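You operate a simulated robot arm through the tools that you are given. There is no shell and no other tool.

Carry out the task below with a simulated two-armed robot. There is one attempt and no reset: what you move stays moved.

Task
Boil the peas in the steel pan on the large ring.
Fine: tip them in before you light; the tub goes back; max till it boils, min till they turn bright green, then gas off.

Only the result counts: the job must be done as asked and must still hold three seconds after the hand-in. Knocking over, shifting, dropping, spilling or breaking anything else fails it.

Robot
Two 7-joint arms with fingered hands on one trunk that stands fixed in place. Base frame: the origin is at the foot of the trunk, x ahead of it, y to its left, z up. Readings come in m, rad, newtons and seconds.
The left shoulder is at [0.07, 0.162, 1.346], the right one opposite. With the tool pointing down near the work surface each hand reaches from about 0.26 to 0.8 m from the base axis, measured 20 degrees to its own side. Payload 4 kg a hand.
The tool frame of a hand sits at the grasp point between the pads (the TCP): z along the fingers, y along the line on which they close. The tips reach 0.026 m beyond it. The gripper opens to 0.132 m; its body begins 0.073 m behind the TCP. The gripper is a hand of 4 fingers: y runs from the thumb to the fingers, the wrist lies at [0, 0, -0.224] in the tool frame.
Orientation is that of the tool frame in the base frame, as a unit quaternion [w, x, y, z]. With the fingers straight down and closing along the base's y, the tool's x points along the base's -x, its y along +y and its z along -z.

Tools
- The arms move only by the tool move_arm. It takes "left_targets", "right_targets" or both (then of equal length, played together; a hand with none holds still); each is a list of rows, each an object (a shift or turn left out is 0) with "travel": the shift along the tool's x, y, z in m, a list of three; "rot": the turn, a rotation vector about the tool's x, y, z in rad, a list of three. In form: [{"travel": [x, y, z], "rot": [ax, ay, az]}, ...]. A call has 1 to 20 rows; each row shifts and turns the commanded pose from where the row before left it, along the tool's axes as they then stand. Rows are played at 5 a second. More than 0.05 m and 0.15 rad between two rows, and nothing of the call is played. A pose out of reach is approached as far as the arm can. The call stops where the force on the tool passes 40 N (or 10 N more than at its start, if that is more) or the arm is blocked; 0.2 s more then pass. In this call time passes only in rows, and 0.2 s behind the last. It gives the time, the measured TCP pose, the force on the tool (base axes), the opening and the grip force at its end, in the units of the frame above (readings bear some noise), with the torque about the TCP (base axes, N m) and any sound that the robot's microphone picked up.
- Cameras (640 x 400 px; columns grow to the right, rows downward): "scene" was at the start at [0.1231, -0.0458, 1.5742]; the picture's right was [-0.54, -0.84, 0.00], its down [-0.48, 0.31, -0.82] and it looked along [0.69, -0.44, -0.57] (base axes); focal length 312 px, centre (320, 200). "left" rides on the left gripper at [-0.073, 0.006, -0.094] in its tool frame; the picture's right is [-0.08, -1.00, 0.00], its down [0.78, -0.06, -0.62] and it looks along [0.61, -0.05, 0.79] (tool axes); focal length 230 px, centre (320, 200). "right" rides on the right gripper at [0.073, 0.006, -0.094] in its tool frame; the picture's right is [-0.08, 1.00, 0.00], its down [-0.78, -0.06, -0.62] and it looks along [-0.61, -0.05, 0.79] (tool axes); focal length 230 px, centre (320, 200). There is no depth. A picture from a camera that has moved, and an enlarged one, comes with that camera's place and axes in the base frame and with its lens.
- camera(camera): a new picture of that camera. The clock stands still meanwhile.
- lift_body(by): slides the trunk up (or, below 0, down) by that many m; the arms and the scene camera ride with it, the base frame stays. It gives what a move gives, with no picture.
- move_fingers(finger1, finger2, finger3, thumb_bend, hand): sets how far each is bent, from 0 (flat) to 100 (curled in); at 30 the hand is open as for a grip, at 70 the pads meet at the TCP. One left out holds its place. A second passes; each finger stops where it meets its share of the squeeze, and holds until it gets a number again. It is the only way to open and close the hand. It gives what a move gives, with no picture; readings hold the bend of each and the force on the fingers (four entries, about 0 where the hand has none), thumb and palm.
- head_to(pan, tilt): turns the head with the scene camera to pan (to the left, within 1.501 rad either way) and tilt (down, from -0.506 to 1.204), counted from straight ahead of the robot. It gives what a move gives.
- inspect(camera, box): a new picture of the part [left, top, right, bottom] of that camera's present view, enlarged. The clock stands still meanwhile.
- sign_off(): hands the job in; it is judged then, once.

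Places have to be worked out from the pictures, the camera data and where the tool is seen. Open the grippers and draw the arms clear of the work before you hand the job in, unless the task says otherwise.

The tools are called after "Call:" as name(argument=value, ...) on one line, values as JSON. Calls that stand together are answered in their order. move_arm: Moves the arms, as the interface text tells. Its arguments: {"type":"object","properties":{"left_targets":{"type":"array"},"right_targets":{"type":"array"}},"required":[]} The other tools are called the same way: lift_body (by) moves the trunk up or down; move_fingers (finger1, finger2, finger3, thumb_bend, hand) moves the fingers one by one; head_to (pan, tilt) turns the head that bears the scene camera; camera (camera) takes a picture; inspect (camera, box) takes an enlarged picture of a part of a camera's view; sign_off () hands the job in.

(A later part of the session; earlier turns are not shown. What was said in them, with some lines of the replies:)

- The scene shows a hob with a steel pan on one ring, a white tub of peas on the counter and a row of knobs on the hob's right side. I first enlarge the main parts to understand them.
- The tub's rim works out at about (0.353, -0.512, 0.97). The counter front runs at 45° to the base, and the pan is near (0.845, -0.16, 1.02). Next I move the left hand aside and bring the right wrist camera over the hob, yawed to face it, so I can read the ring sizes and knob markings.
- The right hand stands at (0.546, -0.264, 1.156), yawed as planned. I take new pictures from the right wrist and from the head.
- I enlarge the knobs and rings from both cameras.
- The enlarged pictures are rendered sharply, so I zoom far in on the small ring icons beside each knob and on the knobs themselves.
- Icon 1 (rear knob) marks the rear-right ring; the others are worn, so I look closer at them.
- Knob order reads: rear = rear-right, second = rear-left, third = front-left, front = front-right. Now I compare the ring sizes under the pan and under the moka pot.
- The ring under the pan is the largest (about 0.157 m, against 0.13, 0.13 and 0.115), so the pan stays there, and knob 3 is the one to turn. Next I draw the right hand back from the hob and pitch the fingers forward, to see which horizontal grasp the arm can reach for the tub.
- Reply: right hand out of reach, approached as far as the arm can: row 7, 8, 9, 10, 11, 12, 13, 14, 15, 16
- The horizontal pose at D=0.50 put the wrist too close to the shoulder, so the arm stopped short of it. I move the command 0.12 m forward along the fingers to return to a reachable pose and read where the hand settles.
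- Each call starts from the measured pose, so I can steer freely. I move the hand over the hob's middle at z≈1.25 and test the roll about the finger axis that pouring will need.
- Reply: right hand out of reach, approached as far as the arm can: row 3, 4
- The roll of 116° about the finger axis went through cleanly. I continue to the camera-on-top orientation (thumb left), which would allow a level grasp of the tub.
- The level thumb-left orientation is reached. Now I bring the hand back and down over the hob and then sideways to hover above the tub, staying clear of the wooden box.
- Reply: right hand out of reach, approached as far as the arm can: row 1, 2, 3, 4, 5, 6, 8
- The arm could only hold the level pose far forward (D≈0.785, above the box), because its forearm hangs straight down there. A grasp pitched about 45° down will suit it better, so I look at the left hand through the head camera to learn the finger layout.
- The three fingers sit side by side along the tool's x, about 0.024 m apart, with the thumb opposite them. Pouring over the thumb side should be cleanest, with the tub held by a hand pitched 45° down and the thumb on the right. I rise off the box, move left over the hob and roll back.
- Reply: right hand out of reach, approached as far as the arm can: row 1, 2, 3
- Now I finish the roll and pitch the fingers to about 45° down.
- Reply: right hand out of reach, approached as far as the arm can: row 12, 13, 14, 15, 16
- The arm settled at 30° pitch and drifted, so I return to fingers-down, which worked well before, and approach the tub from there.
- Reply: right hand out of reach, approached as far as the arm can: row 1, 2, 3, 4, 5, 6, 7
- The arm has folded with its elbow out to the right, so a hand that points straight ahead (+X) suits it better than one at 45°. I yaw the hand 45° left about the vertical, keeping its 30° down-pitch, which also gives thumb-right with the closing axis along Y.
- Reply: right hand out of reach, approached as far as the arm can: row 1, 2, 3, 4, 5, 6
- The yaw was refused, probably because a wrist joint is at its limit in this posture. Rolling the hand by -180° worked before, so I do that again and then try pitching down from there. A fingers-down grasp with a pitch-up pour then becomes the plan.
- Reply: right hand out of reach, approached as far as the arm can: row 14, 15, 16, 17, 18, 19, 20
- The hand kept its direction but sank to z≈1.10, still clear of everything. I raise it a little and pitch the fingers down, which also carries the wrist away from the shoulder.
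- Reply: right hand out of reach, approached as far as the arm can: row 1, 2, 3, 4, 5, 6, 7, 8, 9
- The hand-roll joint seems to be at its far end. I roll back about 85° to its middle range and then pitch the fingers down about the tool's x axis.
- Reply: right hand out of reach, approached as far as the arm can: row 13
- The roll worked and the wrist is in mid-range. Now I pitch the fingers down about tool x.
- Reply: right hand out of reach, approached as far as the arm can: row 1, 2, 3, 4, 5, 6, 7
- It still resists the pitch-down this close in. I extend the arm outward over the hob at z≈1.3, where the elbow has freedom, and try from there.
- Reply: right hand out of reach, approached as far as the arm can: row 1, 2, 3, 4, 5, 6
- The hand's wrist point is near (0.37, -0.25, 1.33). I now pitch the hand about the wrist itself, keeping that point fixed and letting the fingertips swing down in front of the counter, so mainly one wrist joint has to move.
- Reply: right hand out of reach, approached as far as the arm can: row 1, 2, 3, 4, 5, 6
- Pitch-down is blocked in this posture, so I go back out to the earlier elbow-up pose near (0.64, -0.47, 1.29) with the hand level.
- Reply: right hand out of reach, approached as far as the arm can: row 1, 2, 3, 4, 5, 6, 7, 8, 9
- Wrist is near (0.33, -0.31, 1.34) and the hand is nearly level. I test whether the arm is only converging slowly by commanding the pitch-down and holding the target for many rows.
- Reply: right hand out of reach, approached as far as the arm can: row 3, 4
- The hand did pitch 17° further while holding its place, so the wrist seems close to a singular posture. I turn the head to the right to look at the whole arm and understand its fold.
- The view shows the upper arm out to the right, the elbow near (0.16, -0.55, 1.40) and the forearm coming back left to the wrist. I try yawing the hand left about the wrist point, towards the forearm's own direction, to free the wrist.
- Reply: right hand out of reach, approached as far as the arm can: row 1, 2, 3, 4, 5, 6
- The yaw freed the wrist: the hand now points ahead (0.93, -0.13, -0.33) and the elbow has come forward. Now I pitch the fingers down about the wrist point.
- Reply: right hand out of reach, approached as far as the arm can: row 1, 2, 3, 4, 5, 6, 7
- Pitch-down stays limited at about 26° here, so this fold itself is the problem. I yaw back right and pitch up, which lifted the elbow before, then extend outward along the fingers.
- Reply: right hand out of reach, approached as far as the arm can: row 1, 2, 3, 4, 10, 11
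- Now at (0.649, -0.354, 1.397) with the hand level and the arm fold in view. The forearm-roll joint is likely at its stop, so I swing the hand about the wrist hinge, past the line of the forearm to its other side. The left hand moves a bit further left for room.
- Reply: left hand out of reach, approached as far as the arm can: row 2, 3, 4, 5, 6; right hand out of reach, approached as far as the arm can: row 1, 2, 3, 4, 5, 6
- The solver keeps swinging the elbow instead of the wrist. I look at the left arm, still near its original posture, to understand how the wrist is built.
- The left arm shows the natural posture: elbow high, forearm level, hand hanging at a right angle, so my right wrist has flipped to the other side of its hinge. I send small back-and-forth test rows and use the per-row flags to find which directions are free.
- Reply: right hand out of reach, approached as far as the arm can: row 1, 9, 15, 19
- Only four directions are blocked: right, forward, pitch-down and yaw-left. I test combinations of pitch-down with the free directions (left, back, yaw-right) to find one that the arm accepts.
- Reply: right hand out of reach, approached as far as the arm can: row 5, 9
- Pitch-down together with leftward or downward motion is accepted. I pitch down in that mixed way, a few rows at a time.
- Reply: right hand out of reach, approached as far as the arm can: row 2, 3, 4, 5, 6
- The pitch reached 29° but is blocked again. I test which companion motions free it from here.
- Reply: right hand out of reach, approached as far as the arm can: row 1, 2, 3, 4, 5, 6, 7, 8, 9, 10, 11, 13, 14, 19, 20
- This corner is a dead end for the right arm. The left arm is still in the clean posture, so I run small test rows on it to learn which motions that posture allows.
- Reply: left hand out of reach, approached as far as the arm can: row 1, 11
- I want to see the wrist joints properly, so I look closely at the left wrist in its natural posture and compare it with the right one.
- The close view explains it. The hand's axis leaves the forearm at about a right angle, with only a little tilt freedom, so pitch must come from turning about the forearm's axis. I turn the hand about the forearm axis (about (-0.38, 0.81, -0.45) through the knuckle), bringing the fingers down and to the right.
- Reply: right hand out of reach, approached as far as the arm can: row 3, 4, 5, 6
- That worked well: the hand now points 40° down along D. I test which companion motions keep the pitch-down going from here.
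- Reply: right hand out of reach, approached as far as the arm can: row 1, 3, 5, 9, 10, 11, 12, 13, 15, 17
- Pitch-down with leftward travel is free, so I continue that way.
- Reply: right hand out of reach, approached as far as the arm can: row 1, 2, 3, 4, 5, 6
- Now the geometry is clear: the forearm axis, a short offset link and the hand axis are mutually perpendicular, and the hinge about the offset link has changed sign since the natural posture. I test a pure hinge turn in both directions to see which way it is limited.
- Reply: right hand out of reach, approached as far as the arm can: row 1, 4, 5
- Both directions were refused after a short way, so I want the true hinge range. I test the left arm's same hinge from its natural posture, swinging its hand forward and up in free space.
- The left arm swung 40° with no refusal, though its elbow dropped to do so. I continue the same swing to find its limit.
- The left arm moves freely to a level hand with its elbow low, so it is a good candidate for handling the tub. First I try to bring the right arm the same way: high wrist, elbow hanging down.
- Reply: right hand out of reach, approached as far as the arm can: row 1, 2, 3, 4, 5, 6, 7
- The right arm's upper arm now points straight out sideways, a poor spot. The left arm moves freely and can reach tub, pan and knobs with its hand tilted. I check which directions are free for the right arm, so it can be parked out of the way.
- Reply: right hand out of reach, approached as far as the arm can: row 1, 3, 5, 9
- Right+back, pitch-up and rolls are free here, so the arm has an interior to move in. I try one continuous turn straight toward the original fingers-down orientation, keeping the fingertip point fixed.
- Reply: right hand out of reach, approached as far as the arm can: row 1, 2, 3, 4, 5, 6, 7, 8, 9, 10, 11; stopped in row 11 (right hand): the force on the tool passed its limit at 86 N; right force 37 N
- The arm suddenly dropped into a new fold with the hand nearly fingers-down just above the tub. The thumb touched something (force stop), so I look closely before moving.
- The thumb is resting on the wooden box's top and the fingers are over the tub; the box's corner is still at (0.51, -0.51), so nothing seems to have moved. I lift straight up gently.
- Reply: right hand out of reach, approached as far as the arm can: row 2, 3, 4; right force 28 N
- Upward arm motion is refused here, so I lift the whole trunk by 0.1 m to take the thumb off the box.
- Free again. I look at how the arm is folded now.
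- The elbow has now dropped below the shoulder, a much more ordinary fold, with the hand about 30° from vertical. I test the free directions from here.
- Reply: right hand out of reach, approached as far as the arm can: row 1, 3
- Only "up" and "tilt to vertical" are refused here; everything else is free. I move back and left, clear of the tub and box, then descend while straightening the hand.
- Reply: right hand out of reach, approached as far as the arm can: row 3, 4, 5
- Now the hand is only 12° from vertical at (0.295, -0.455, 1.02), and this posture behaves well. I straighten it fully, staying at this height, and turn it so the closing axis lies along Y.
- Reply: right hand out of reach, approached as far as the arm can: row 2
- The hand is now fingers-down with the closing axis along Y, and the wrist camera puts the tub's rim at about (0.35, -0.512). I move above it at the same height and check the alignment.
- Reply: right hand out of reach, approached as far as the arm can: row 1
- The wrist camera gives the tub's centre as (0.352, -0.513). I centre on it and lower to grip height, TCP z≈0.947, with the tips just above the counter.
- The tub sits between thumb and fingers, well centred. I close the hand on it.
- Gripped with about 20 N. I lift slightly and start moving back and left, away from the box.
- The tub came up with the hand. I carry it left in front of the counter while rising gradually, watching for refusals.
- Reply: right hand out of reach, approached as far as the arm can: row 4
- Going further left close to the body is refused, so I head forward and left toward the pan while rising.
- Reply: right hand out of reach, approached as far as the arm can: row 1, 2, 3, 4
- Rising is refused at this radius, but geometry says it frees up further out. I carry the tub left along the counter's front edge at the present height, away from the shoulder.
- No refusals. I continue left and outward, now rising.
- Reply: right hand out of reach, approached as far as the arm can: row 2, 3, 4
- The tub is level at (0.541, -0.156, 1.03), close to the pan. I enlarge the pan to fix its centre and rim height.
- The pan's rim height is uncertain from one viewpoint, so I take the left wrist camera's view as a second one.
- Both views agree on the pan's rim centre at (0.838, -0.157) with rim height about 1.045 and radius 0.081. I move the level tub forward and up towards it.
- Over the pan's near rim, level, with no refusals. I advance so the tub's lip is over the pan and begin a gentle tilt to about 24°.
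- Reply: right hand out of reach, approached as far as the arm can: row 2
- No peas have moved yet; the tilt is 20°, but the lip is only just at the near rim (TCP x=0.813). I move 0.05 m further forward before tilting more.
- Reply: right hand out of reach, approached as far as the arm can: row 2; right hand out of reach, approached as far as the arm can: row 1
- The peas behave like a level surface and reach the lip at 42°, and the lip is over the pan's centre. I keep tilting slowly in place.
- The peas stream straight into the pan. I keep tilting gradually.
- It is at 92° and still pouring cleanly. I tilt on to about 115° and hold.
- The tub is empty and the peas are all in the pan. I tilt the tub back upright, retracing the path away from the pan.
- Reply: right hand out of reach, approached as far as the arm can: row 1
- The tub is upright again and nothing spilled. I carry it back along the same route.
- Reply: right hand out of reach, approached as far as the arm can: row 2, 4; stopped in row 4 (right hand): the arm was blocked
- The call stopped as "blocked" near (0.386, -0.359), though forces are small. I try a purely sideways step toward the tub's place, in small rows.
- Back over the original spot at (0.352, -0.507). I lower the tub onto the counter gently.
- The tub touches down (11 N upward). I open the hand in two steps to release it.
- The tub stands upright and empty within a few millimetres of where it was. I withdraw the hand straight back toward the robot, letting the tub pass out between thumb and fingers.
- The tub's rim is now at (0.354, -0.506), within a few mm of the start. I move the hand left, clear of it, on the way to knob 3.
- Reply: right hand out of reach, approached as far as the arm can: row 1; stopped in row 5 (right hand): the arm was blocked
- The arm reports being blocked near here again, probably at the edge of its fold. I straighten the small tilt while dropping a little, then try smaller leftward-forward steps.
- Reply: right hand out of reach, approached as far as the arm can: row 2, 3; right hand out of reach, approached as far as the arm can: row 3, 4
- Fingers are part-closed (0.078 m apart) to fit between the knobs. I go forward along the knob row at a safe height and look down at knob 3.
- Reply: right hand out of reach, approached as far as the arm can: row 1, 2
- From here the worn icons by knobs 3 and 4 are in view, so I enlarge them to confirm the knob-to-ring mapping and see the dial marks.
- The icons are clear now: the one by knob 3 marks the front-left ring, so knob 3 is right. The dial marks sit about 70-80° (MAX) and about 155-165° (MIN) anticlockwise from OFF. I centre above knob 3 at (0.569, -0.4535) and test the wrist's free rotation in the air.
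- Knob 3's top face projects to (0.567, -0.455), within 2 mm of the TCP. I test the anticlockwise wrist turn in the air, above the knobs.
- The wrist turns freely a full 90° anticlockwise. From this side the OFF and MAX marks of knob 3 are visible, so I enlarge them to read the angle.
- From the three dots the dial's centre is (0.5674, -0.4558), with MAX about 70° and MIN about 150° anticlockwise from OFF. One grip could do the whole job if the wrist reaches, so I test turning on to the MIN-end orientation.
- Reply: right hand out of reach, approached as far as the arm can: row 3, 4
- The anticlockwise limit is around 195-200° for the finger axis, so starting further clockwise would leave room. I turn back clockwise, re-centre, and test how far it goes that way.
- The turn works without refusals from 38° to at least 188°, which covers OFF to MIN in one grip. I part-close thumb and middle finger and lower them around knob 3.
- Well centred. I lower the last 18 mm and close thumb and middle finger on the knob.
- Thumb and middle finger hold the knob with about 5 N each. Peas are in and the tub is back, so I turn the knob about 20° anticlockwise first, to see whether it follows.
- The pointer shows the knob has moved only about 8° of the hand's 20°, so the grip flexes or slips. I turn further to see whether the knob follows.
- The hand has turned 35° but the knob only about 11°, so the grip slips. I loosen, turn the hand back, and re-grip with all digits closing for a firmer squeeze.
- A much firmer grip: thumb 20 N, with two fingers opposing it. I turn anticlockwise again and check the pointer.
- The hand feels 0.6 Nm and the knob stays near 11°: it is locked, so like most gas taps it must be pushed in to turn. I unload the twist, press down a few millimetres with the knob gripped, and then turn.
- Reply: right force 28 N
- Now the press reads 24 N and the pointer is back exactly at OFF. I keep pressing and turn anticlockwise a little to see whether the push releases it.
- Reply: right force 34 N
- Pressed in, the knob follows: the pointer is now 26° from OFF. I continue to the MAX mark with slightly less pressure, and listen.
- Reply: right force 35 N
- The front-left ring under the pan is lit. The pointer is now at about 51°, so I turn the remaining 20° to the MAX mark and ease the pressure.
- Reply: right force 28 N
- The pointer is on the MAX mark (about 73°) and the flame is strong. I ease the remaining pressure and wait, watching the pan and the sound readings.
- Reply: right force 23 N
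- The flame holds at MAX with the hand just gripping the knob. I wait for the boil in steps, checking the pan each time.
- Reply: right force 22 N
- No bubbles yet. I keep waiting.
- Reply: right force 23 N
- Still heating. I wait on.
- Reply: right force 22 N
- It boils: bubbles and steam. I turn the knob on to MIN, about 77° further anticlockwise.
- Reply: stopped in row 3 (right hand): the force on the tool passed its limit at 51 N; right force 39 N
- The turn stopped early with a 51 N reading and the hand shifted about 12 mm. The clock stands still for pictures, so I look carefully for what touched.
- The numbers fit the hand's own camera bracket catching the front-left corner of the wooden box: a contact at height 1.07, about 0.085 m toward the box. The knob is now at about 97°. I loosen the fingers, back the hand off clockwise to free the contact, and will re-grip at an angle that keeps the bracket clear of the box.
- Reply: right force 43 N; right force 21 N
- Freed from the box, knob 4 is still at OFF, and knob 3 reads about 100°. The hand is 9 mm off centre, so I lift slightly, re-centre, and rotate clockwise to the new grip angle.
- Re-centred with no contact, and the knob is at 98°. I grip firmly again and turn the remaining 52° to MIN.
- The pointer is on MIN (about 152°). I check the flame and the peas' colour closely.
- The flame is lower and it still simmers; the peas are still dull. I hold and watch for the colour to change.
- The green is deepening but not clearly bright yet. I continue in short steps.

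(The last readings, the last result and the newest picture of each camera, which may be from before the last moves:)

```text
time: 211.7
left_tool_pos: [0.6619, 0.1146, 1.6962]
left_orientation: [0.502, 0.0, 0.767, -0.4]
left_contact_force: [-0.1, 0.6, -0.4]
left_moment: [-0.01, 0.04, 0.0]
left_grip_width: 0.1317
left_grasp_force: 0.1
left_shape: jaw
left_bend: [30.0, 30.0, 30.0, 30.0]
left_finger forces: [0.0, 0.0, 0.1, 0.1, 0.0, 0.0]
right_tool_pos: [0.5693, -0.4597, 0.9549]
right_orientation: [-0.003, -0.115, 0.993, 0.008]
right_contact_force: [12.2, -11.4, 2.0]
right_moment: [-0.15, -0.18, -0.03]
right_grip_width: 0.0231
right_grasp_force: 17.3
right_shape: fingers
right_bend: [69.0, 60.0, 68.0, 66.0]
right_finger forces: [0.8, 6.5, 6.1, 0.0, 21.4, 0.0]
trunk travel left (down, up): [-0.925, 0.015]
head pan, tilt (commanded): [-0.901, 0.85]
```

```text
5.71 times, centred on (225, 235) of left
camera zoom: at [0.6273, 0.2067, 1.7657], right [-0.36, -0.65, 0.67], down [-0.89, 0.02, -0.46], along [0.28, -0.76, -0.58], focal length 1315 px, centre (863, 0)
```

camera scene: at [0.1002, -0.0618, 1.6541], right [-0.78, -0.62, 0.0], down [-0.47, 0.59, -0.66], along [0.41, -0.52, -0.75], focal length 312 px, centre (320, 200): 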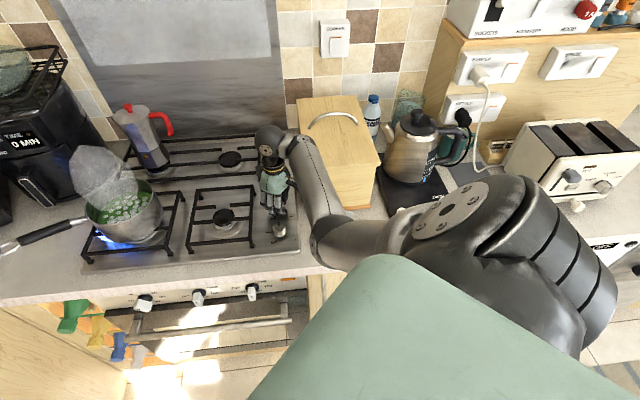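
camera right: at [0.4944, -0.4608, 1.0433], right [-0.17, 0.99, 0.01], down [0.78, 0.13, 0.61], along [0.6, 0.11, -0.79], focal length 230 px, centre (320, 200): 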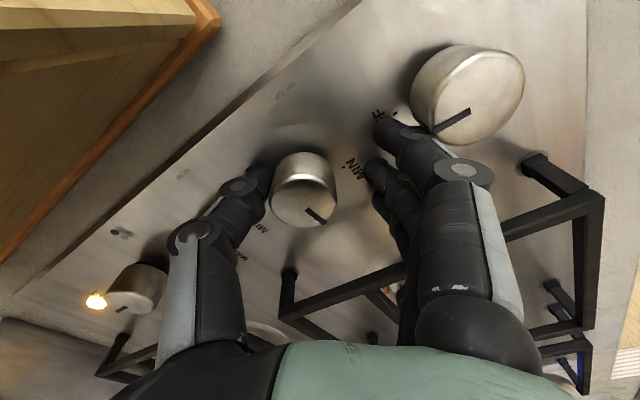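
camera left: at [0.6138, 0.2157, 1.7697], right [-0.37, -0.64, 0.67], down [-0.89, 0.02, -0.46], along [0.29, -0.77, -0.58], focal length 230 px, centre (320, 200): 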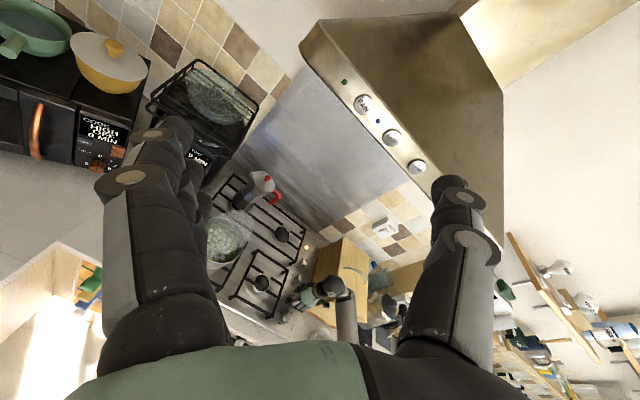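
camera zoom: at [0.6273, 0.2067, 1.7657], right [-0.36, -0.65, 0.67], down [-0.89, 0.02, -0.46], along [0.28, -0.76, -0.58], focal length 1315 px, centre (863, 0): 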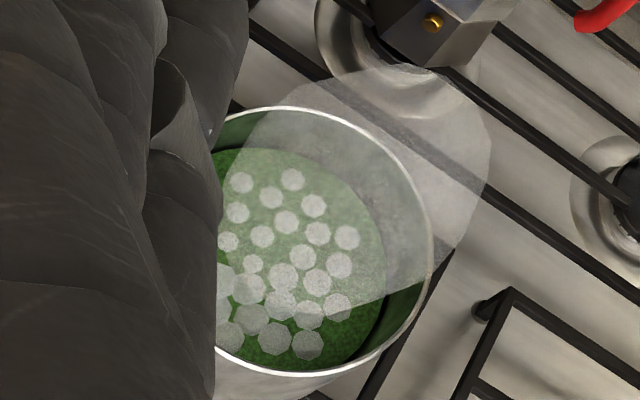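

The colour stopped changing from about t=203 and is now an even, saturated green, compared with the dull olive before. I take this as done and turn the knob clockwise toward OFF.

Call:
move_arm(right_targets=[{"rot": [0, 0, 0.14]}, {"rot": [0, 0, 0.14]}, {"rot": [0, 0, 0.14]}, {"rot": [0, 0, 0.14]}, {"rot": [0, 0, 0.14]}, {"rot": [0, 0, 0.14]}, {"rot": [0, 0, 0.14]}, {"rot": [0, 0, 0.14]}, {"rot": [0, 0, 0.14]}, {"rot": [0, 0, 0.14]}, {"rot": [0, 0, 0.14]}])

Call:
inspect(camera="right", box=[210, 80, 430, 280])

```text
time: 214.1
left_tool_pos: [0.6586, 0.1172, 1.6986]
left_orientation: [0.503, 0.0, 0.766, -0.4]
left_contact_force: [1.7, -0.6, -0.7]
left_moment: [0.01, 0.02, 0.01]
left_grip_width: 0.1318
left_grasp_force: 0.0
left_shape: jaw
left_bend: [30.0, 30.0, 30.0, 30.0]
left_finger forces: [0.0, 0.0, 0.1, 0.0, 0.0, 0.0]
right_tool_pos: [0.5657, -0.4569, 0.9557]
right_orientation: [-0.008, 0.609, 0.793, 0.002]
right_contact_force: [-11.9, 1.9, -9.0]
right_moment: [0.11, 0.04, 0.05]
right_grip_width: 0.0228
right_grasp_force: 16.4
right_shape: fingers
right_bend: [69.0, 60.0, 68.0, 66.0]
right_finger forces: [3.4, 7.1, 2.1, 0.0, 20.5, 0.0]
trunk travel left (down, up): [-0.925, 0.015]
head pan, tilt (commanded): [-0.901, 0.85]
```

```text
2.00 times, centred on (320, 180) of right
camera zoom: at [0.5535, -0.3864, 1.0489], right [0.98, 0.18, -0.01], down [0.15, -0.78, 0.6], along [0.11, -0.59, -0.8], focal length 460 px, centre (320, 240)
```

zoom: 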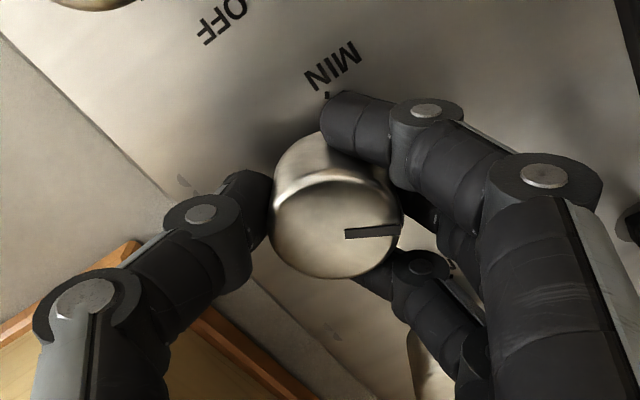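

No refusals; the knob is at about 61°. I continue clockwise to OFF.

Call:
move_arm(right_targets=[{"rot": [0, 0, 0.13]}, {"rot": [0, 0, 0.13]}, {"rot": [0, 0, 0.13]}, {"rot": [0, 0, 0.13]}, {"rot": [0, 0, 0.13]}, {"rot": [0, 0, 0.13]}, {"rot": [0, 0, 0.13]}, {"rot": [0, 0, 0.13]}])

Call:
inspect(camera="right", box=[210, 80, 430, 280])

Call:
inspect(camera="scene", box=[60, 150, 320, 290])

```text
time: 215.9
left_tool_pos: [0.6604, 0.1207, 1.6978]
left_orientation: [0.503, -0.001, 0.766, -0.4]
left_contact_force: [0.2, -0.6, 0.0]
left_moment: [0.0, 0.02, 0.01]
left_grip_width: 0.132
left_grasp_force: 0.1
left_shape: jaw
left_bend: [30.0, 30.0, 30.0, 30.0]
left_finger forces: [0.0, 0.1, 0.1, 0.0, 0.0, 0.1]
right_tool_pos: [0.5688, -0.456, 0.9566]
right_orientation: [-0.007, 0.922, 0.386, -0.001]
right_contact_force: [-7.5, 19.5, -12.6]
right_moment: [0.26, 0.04, -0.01]
right_grip_width: 0.0237
right_grasp_force: 16.8
right_shape: fingers
right_bend: [70.0, 60.0, 69.0, 65.0]
right_finger forces: [4.1, 4.9, 1.3, 0.0, 23.7, 0.0]
trunk travel left (down, up): [-0.925, 0.015]
head pan, tilt (commanded): [-0.901, 0.85]
```

```text
2.00 times, centred on (320, 180) of right
camera zoom: at [0.6246, -0.4085, 1.0487], right [0.66, -0.76, -0.01], down [-0.59, -0.52, 0.61], along [-0.47, -0.39, -0.79], focal length 460 px, centre (320, 240)
```

zoom: 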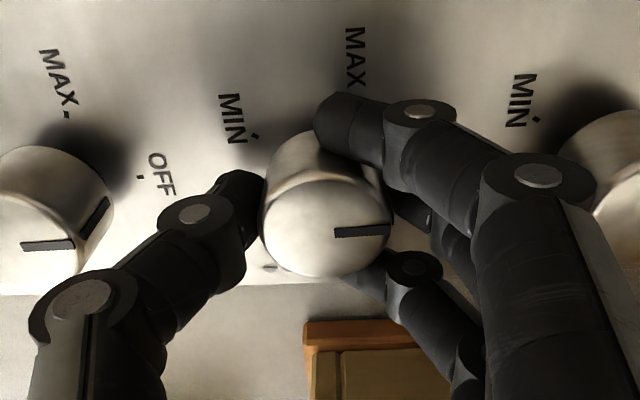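

```text
2.46 times, centred on (190, 220) of scene
camera zoom: at [0.0982, -0.0566, 1.6544], right [-0.78, -0.62, 0.0], down [-0.47, 0.59, -0.66], along [0.41, -0.52, -0.75], focal length 769 px, centre (640, 151)
```

zoom: 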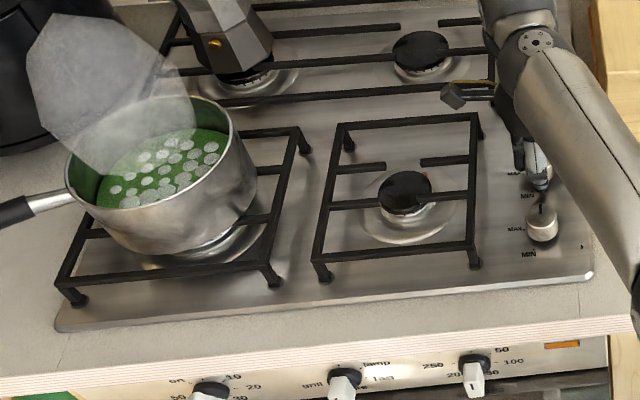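

The flame is out and the pointer is back at OFF. I release the knob and lift the hand straight up.

Call:
move_fingers(hand="right", finger1=52, finger2=53, finger3=52, thumb_bend=54)

Call:
move_arm(right_targets=[{"travel": [0, 0, -0.015]}, {"travel": [0, 0, -0.015]}, {"travel": [0, 0, -0.015]}])

Call:
camera(camera="right")

Call:
inspect(camera="scene", box=[60, 150, 320, 290])

```text
time: 216.9
left_tool_pos: [0.6591, 0.115, 1.6971]
left_orientation: [0.502, 0.001, 0.767, -0.4]
left_contact_force: [-0.5, 0.1, 0.0]
left_moment: [0.0, -0.02, 0.01]
left_grip_width: 0.1318
left_grasp_force: 0.0
left_shape: jaw
left_bend: [30.0, 30.0, 30.0, 30.0]
left_finger forces: [0.0, 0.1, 0.1, 0.0, 0.1, 0.0]
right_tool_pos: [0.5677, -0.4593, 0.956]
right_orientation: [-0.008, 0.923, 0.385, -0.001]
right_contact_force: [0.1, -0.2, -0.5]
right_moment: [0.03, -0.02, 0.02]
right_grip_width: 0.0602
right_grasp_force: 0.0
right_shape: fingers
right_bend: [52.0, 53.0, 52.0, 54.0]
right_finger forces: [0.0, 0.1, 0.0, 0.0, 0.0, 0.0]
trunk travel left (down, up): [-0.925, 0.015]
head pan, tilt (commanded): [-0.901, 0.85]
```

```text
time: 217.7
left_tool_pos: [0.6585, 0.1179, 1.697]
left_orientation: [0.501, 0.0, 0.766, -0.402]
left_contact_force: [2.0, 0.0, -0.1]
left_moment: [-0.01, 0.01, 0.01]
left_grip_width: 0.1321
left_grasp_force: 0.1
left_shape: jaw
left_bend: [30.0, 30.0, 30.0, 30.0]
left_finger forces: [0.1, 0.0, 0.1, 0.0, 0.0, 0.0]
right_tool_pos: [0.5669, -0.4605, 1.0002]
right_orientation: [-0.007, 0.923, 0.386, -0.001]
right_contact_force: [-0.8, 0.1, 0.3]
right_moment: [0.02, 0.05, -0.03]
right_grip_width: 0.0603
right_grasp_force: 0.1
right_shape: fingers
right_bend: [52.0, 53.0, 52.0, 54.0]
right_finger forces: [0.0, 0.0, 0.1, 0.0, 0.0, 0.0]
trunk travel left (down, up): [-0.925, 0.015]
head pan, tilt (commanded): [-0.901, 0.85]
```

```text
taken
camera right: at [0.6234, -0.4132, 1.093], right [0.66, -0.75, -0.01], down [-0.59, -0.52, 0.61], along [-0.47, -0.39, -0.79], focal length 230 px, centre (320, 200)
```

right: 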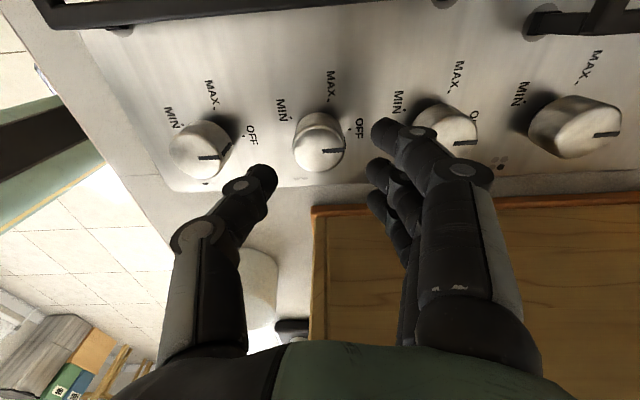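

```text
2.46 times, centred on (190, 220) of scene
camera zoom: at [0.0977, -0.0595, 1.6543], right [-0.78, -0.62, 0.0], down [-0.47, 0.59, -0.66], along [0.41, -0.52, -0.75], focal length 769 px, centre (640, 151)
```

zoom: 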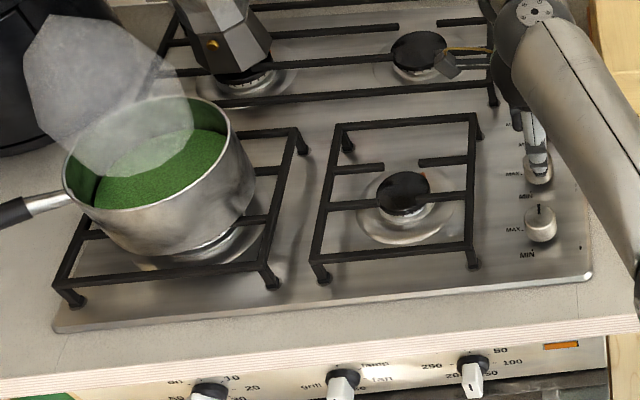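

All four knobs point to OFF and the boil has stopped. I look closely at the peas' final colour without the bubbles.

Call:
inspect(camera="scene", box=[60, 170, 180, 270])

Call:
inspect(camera="scene", box=[118, 200, 150, 222])

```text
4.00 times, centred on (120, 220) of scene
camera zoom: at [0.0977, -0.0595, 1.6543], right [-0.78, -0.62, 0.0], down [-0.47, 0.59, -0.66], along [0.41, -0.52, -0.75], focal length 1250 px, centre (1120, 120)
```

zoom: 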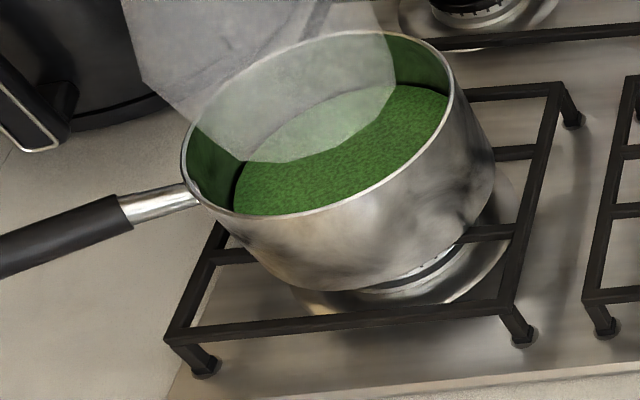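

```text
16.00 times, centred on (134, 211) of scene
camera zoom: at [0.0977, -0.0595, 1.6543], right [-0.78, -0.62, 0.0], down [-0.47, 0.59, -0.66], along [0.41, -0.52, -0.75], focal length 4999 px, centre (3296, 24)
```

zoom: 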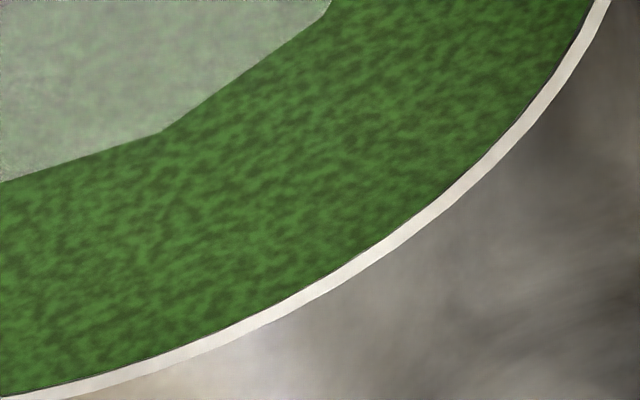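

The peas are an even saturated green and the gas is off. I raise the hand a little and rotate it back to its earlier orientation, above the knobs.

Call:
move_arm(right_targets=[{"travel": [0, 0, -0.01]}, {"rot": [0, 0, -0.14]}, {"rot": [0, 0, -0.14]}, {"rot": [0, 0, -0.14]}, {"rot": [0, 0, -0.14]}, {"rot": [0, 0, -0.14]}, {"rot": [0, 0, -0.14]}, {"rot": [0, 0, -0.14]}, {"rot": [0, 0, -0.14]}, {"rot": [0, 0, -0.14]}, {"rot": [0, 0, -0.14]}, {"rot": [0, 0, -0.14]}, {"rot": [0, 0, -0.14]}, {"rot": [0, 0, -0.14]}, {"rot": [0, 0, -0.14]}, {"rot": [0, 0, -0.14]}, {"rot": [0, 0, -0.14]}])

Call:
camera(camera="scene")

Call:
camera(camera="right")

```text
time: 221.3
left_tool_pos: [0.6595, 0.1178, 1.6972]
left_orientation: [0.502, 0.001, 0.766, -0.401]
left_contact_force: [0.3, -0.4, 0.3]
left_moment: [0.01, -0.04, 0.01]
left_grip_width: 0.132
left_grasp_force: 0.0
left_shape: jaw
left_bend: [30.0, 30.0, 30.0, 30.0]
left_finger forces: [0.0, 0.0, 0.1, 0.0, 0.0, 0.1]
right_tool_pos: [0.5675, -0.4588, 1.011]
right_orientation: [-0.004, 0.053, 0.999, 0.006]
right_contact_force: [-0.1, -0.3, -0.6]
right_moment: [0.02, 0.01, 0.0]
right_grip_width: 0.0601
right_grasp_force: 0.0
right_shape: fingers
right_bend: [52.0, 53.0, 52.0, 54.0]
right_finger forces: [0.0, 0.1, 0.0, 0.0, 0.0, 0.0]
trunk travel left (down, up): [-0.925, 0.015]
head pan, tilt (commanded): [-0.901, 0.85]
```

```text
taken
camera scene: at [0.0978, -0.0595, 1.6543], right [-0.78, -0.62, 0.0], down [-0.47, 0.59, -0.66], along [0.41, -0.52, -0.75], focal length 312 px, centre (320, 200)
```

scene: 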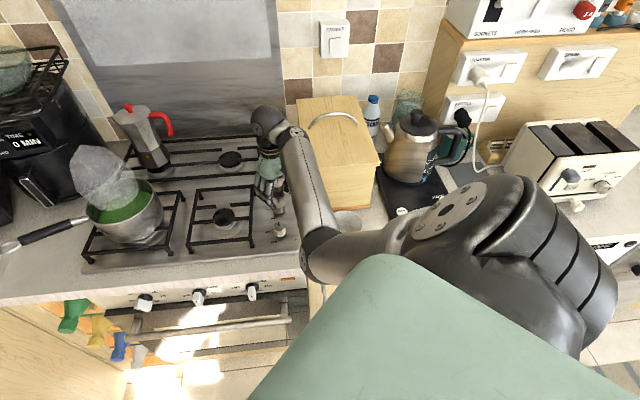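

```text
taken
camera right: at [0.4969, -0.4468, 1.1038], right [0.18, 0.98, 0.01], down [0.78, -0.15, 0.61], along [0.6, -0.1, -0.79], focal length 230 px, centre (320, 200)
```

right: 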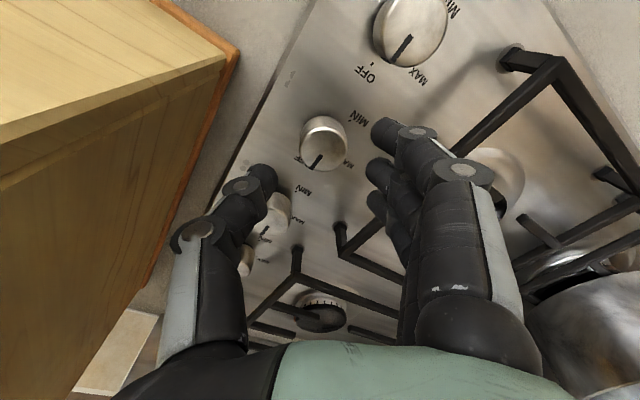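

I check that the wooden box has not shifted, by measuring its base corner from this view.

Call:
inspect(camera="scene", box=[285, 85, 395, 255])

```text
2.35 times, centred on (340, 170) of scene
camera zoom: at [0.0978, -0.0595, 1.6543], right [-0.78, -0.62, 0.0], down [-0.47, 0.59, -0.66], along [0.41, -0.52, -0.75], focal length 735 px, centre (273, 271)
```

zoom: 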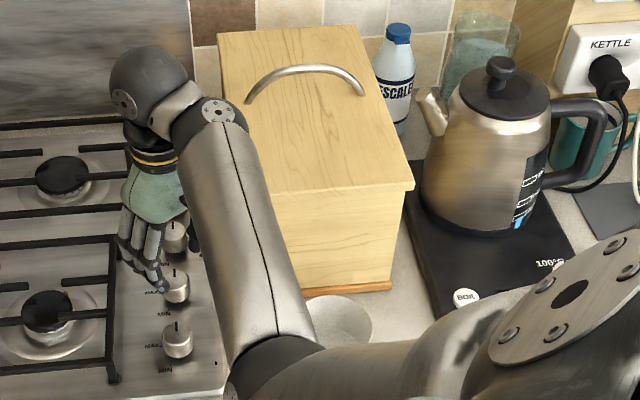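

The box's base corner measures (0.362, -0.647), the same as at the start, so it has not moved. I withdraw the hand along the path it came by.

Call:
move_arm(right_targets=[{"travel": [0.0294, 0.0356, 0]}, {"travel": [0.0294, 0.0356, 0]}, {"travel": [0.0294, 0.0356, 0]}, {"travel": [0.0294, 0.0356, 0]}, {"travel": [0.0294, 0.0356, 0]}])

Call:
camera(camera="scene")

```text
time: 222.5
left_tool_pos: [0.658, 0.1196, 1.6978]
left_orientation: [0.502, -0.001, 0.766, -0.402]
left_contact_force: [-0.6, 0.4, 0.2]
left_moment: [0.02, 0.01, -0.02]
left_grip_width: 0.1319
left_grasp_force: 0.0
left_shape: jaw
left_bend: [30.0, 30.0, 30.0, 30.0]
left_finger forces: [0.0, 0.1, 0.0, 0.0, 0.1, 0.0]
right_tool_pos: [0.4319, -0.2712, 0.9955]
right_orientation: [-0.004, 0.054, 0.999, 0.006]
right_contact_force: [0.6, -0.6, 0.3]
right_moment: [0.04, -0.01, -0.02]
right_grip_width: 0.0607
right_grasp_force: 0.1
right_shape: fingers
right_bend: [52.0, 53.0, 52.0, 54.0]
right_finger forces: [0.0, 0.0, 0.0, 0.1, 0.0, 0.0]
right hand out of reach, approached as far as the arm can: row 3, 4, 5
trunk travel left (down, up): [-0.925, 0.015]
head pan, tilt (commanded): [-0.901, 0.85]
```

```text
taken
camera scene: at [0.0962, -0.0573, 1.6545], right [-0.78, -0.62, 0.0], down [-0.47, 0.59, -0.66], along [0.41, -0.52, -0.75], focal length 312 px, centre (320, 200)
```

scene: 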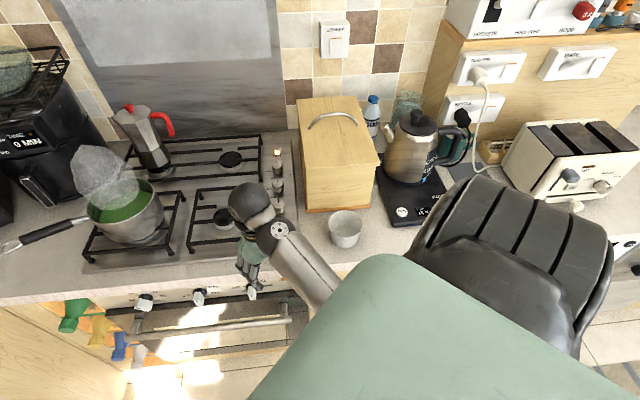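

The tub is fully visible now; I measure it against its original place.

Call:
inspect(camera="scene", box=[290, 170, 400, 270])

```text
4.00 times, centred on (345, 220) of scene
camera zoom: at [0.0962, -0.0573, 1.6545], right [-0.78, -0.62, 0.0], down [-0.47, 0.59, -0.66], along [0.41, -0.52, -0.75], focal length 1250 px, centre (220, 120)
```

zoom: 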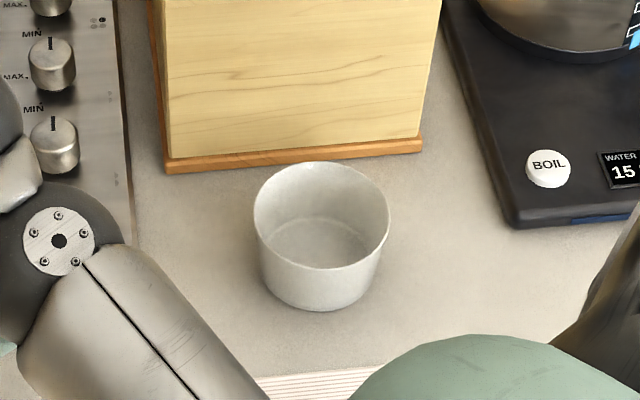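

The tub is upright about 9 mm from its old spot, and the box is unmoved. I draw the right hand back off the counter and open it.

Call:
move_arm(right_targets=[{"travel": [0.02, 0.025, 0.003]}, {"travel": [0.02, 0.025, 0.003]}, {"travel": [0.02, 0.025, 0.003]}])

Call:
move_fingers(hand="right", finger1=30, finger2=30, finger3=30, thumb_bend=30)

Call:
head_to(pan=-0.569, tilt=0.7)

Call:
camera(camera="scene")

```text
time: 223.3
left_tool_pos: [0.6586, 0.1167, 1.6981]
left_orientation: [0.502, -0.001, 0.767, -0.4]
left_contact_force: [-0.2, 0.5, 0.3]
left_moment: [-0.01, -0.02, 0.02]
left_grip_width: 0.1318
left_grasp_force: 0.1
left_shape: jaw
left_bend: [30.0, 30.0, 30.0, 30.0]
left_finger forces: [0.0, 0.1, 0.1, 0.0, 0.1, 0.0]
right_tool_pos: [0.3821, -0.191, 0.9879]
right_orientation: [-0.004, 0.055, 0.998, 0.006]
right_contact_force: [0.2, 0.0, -0.3]
right_moment: [0.0, 0.0, -0.02]
right_grip_width: 0.0606
right_grasp_force: 0.0
right_shape: fingers
right_bend: [52.0, 53.0, 52.0, 54.0]
right_finger forces: [0.0, 0.0, 0.0, 0.0, 0.1, 0.0]
trunk travel left (down, up): [-0.925, 0.015]
head pan, tilt (commanded): [-0.901, 0.85]
```

```text
time: 224.3
left_tool_pos: [0.6587, 0.1176, 1.6963]
left_orientation: [0.502, -0.001, 0.766, -0.4]
left_contact_force: [-0.2, 1.6, 0.1]
left_moment: [0.03, -0.03, 0.01]
left_grip_width: 0.1316
left_grasp_force: 0.1
left_shape: jaw
left_bend: [30.0, 30.0, 30.0, 30.0]
left_finger forces: [0.0, 0.0, 0.0, 0.0, 0.0, 0.0]
right_tool_pos: [0.3829, -0.1916, 0.9881]
right_orientation: [-0.005, 0.054, 0.999, 0.006]
right_contact_force: [-0.1, -1.3, -0.4]
right_moment: [-0.01, -0.03, 0.0]
right_grip_width: 0.1357
right_grasp_force: 0.1
right_shape: fingers
right_bend: [30.0, 30.0, 30.0, 30.0]
right_finger forces: [0.0, 0.0, 0.1, 0.1, 0.0, 0.1]
trunk travel left (down, up): [-0.925, 0.015]
head pan, tilt (commanded): [-0.901, 0.85]
```

```text
time: 225.1
left_tool_pos: [0.6588, 0.1167, 1.6975]
left_orientation: [0.502, -0.001, 0.767, -0.401]
left_contact_force: [0.2, -0.8, 0.7]
left_moment: [-0.02, -0.01, 0.03]
left_grip_width: 0.1319
left_grasp_force: 0.0
left_shape: jaw
left_bend: [30.0, 30.0, 30.0, 30.0]
left_finger forces: [0.0, 0.1, 0.0, 0.0, 0.0, 0.0]
right_tool_pos: [0.3826, -0.1926, 0.9875]
right_orientation: [-0.004, 0.053, 0.999, 0.006]
right_contact_force: [0.5, -0.1, -0.2]
right_moment: [0.01, 0.02, -0.02]
right_grip_width: 0.1358
right_grasp_force: 0.2
right_shape: fingers
right_bend: [30.0, 30.0, 30.0, 30.0]
right_finger forces: [0.1, 0.1, 0.0, 0.0, 0.0, 0.1]
trunk travel left (down, up): [-0.925, 0.015]
head pan, tilt (commanded): [-0.569, 0.7]
```

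```text
taken
camera scene: at [0.1205, -0.0439, 1.6666], right [-0.54, -0.84, 0.0], down [-0.54, 0.35, -0.76], along [0.64, -0.41, -0.64], focal length 312 px, centre (320, 200)
```

scene: 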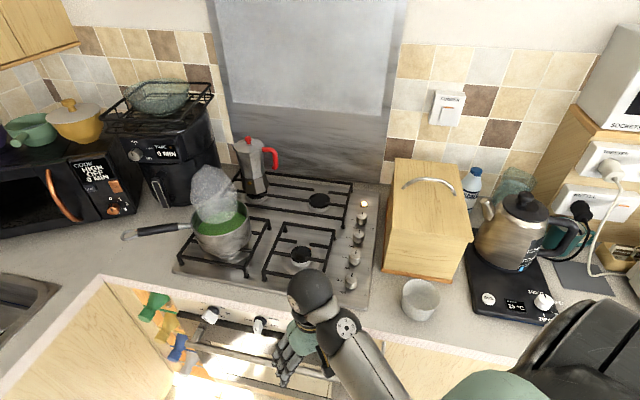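

The hands are clear. I take a last close look at the pan, the knobs and the tub before handing in.

Call:
inspect(camera="scene", box=[160, 150, 300, 290])

Call:
inspect(camera="scene", box=[325, 190, 395, 300])

Call:
inspect(camera="left", box=[190, 160, 350, 350])

```text
2.86 times, centred on (230, 220) of scene
camera zoom: at [0.1205, -0.0439, 1.6666], right [-0.54, -0.84, 0.0], down [-0.54, 0.35, -0.76], along [0.64, -0.41, -0.64], focal length 893 px, centre (577, 143)
```

zoom: 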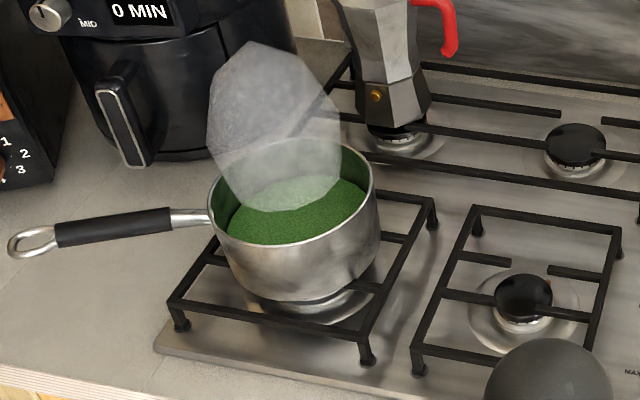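

```text
3.64 times, centred on (360, 245) of scene
camera zoom: at [0.1205, -0.0439, 1.6666], right [-0.54, -0.84, 0.0], down [-0.54, 0.35, -0.76], along [0.64, -0.41, -0.64], focal length 1136 px, centre (174, 36)
```

zoom: 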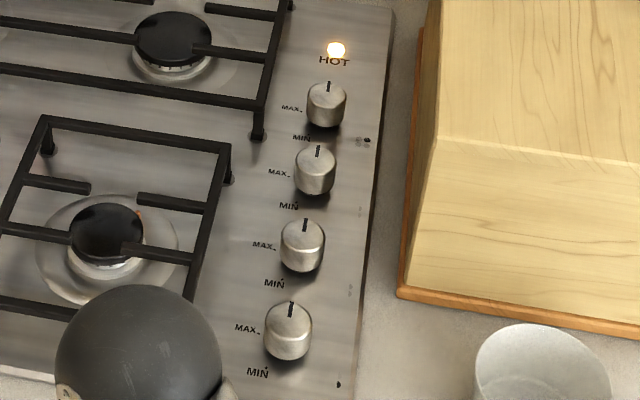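

```text
2.11 times, centred on (270, 255) of left
camera zoom: at [0.6244, 0.2093, 1.7665], right [-0.36, -0.65, 0.67], down [-0.89, 0.02, -0.46], along [0.28, -0.76, -0.58], focal length 484 px, centre (425, 84)
```

zoom: 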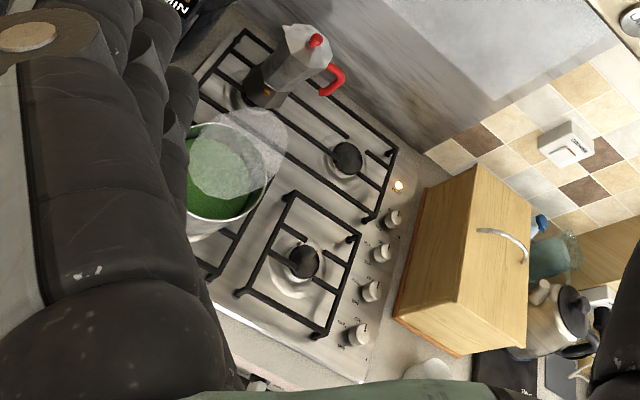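

Gas off, all knobs at OFF, peas green in the pan on the large ring, the tub back in place, and both hands open and clear. I hand the job in.

Call:
sign_off()

```text
The job is handed in.
```

The peas were boiled in the steel pan on the large ring, and the gas is off. I judged the colour by eye, and the tub is not exactly where it started.

- **Pan and ring:** the pan was already on the large front-left ring, so I left it there.
- **Peas:** I tipped them in before lighting, and none spilled.
- **Heat:** the gas ran at max until it boiled. It spent about six seconds part-way between max and min while I re-gripped the knob, then went to min.
- **Colour:** the peas went from dull olive to an even, saturated green. The colour stopped changing about ten seconds before I turned the gas off. I took that as "bright green".
- **Knobs:** all four point to OFF, and the "HOT" light was still on.
- **Tub:** it is upright and empty, about 9 mm from its original spot by my measurement.
- **Wooden box:** my right hand touched it twice, once with the thumb and once with the camera bracket while turning the knob. Its base corner still measured the same as at the start.

Both hands are open and off the counter.
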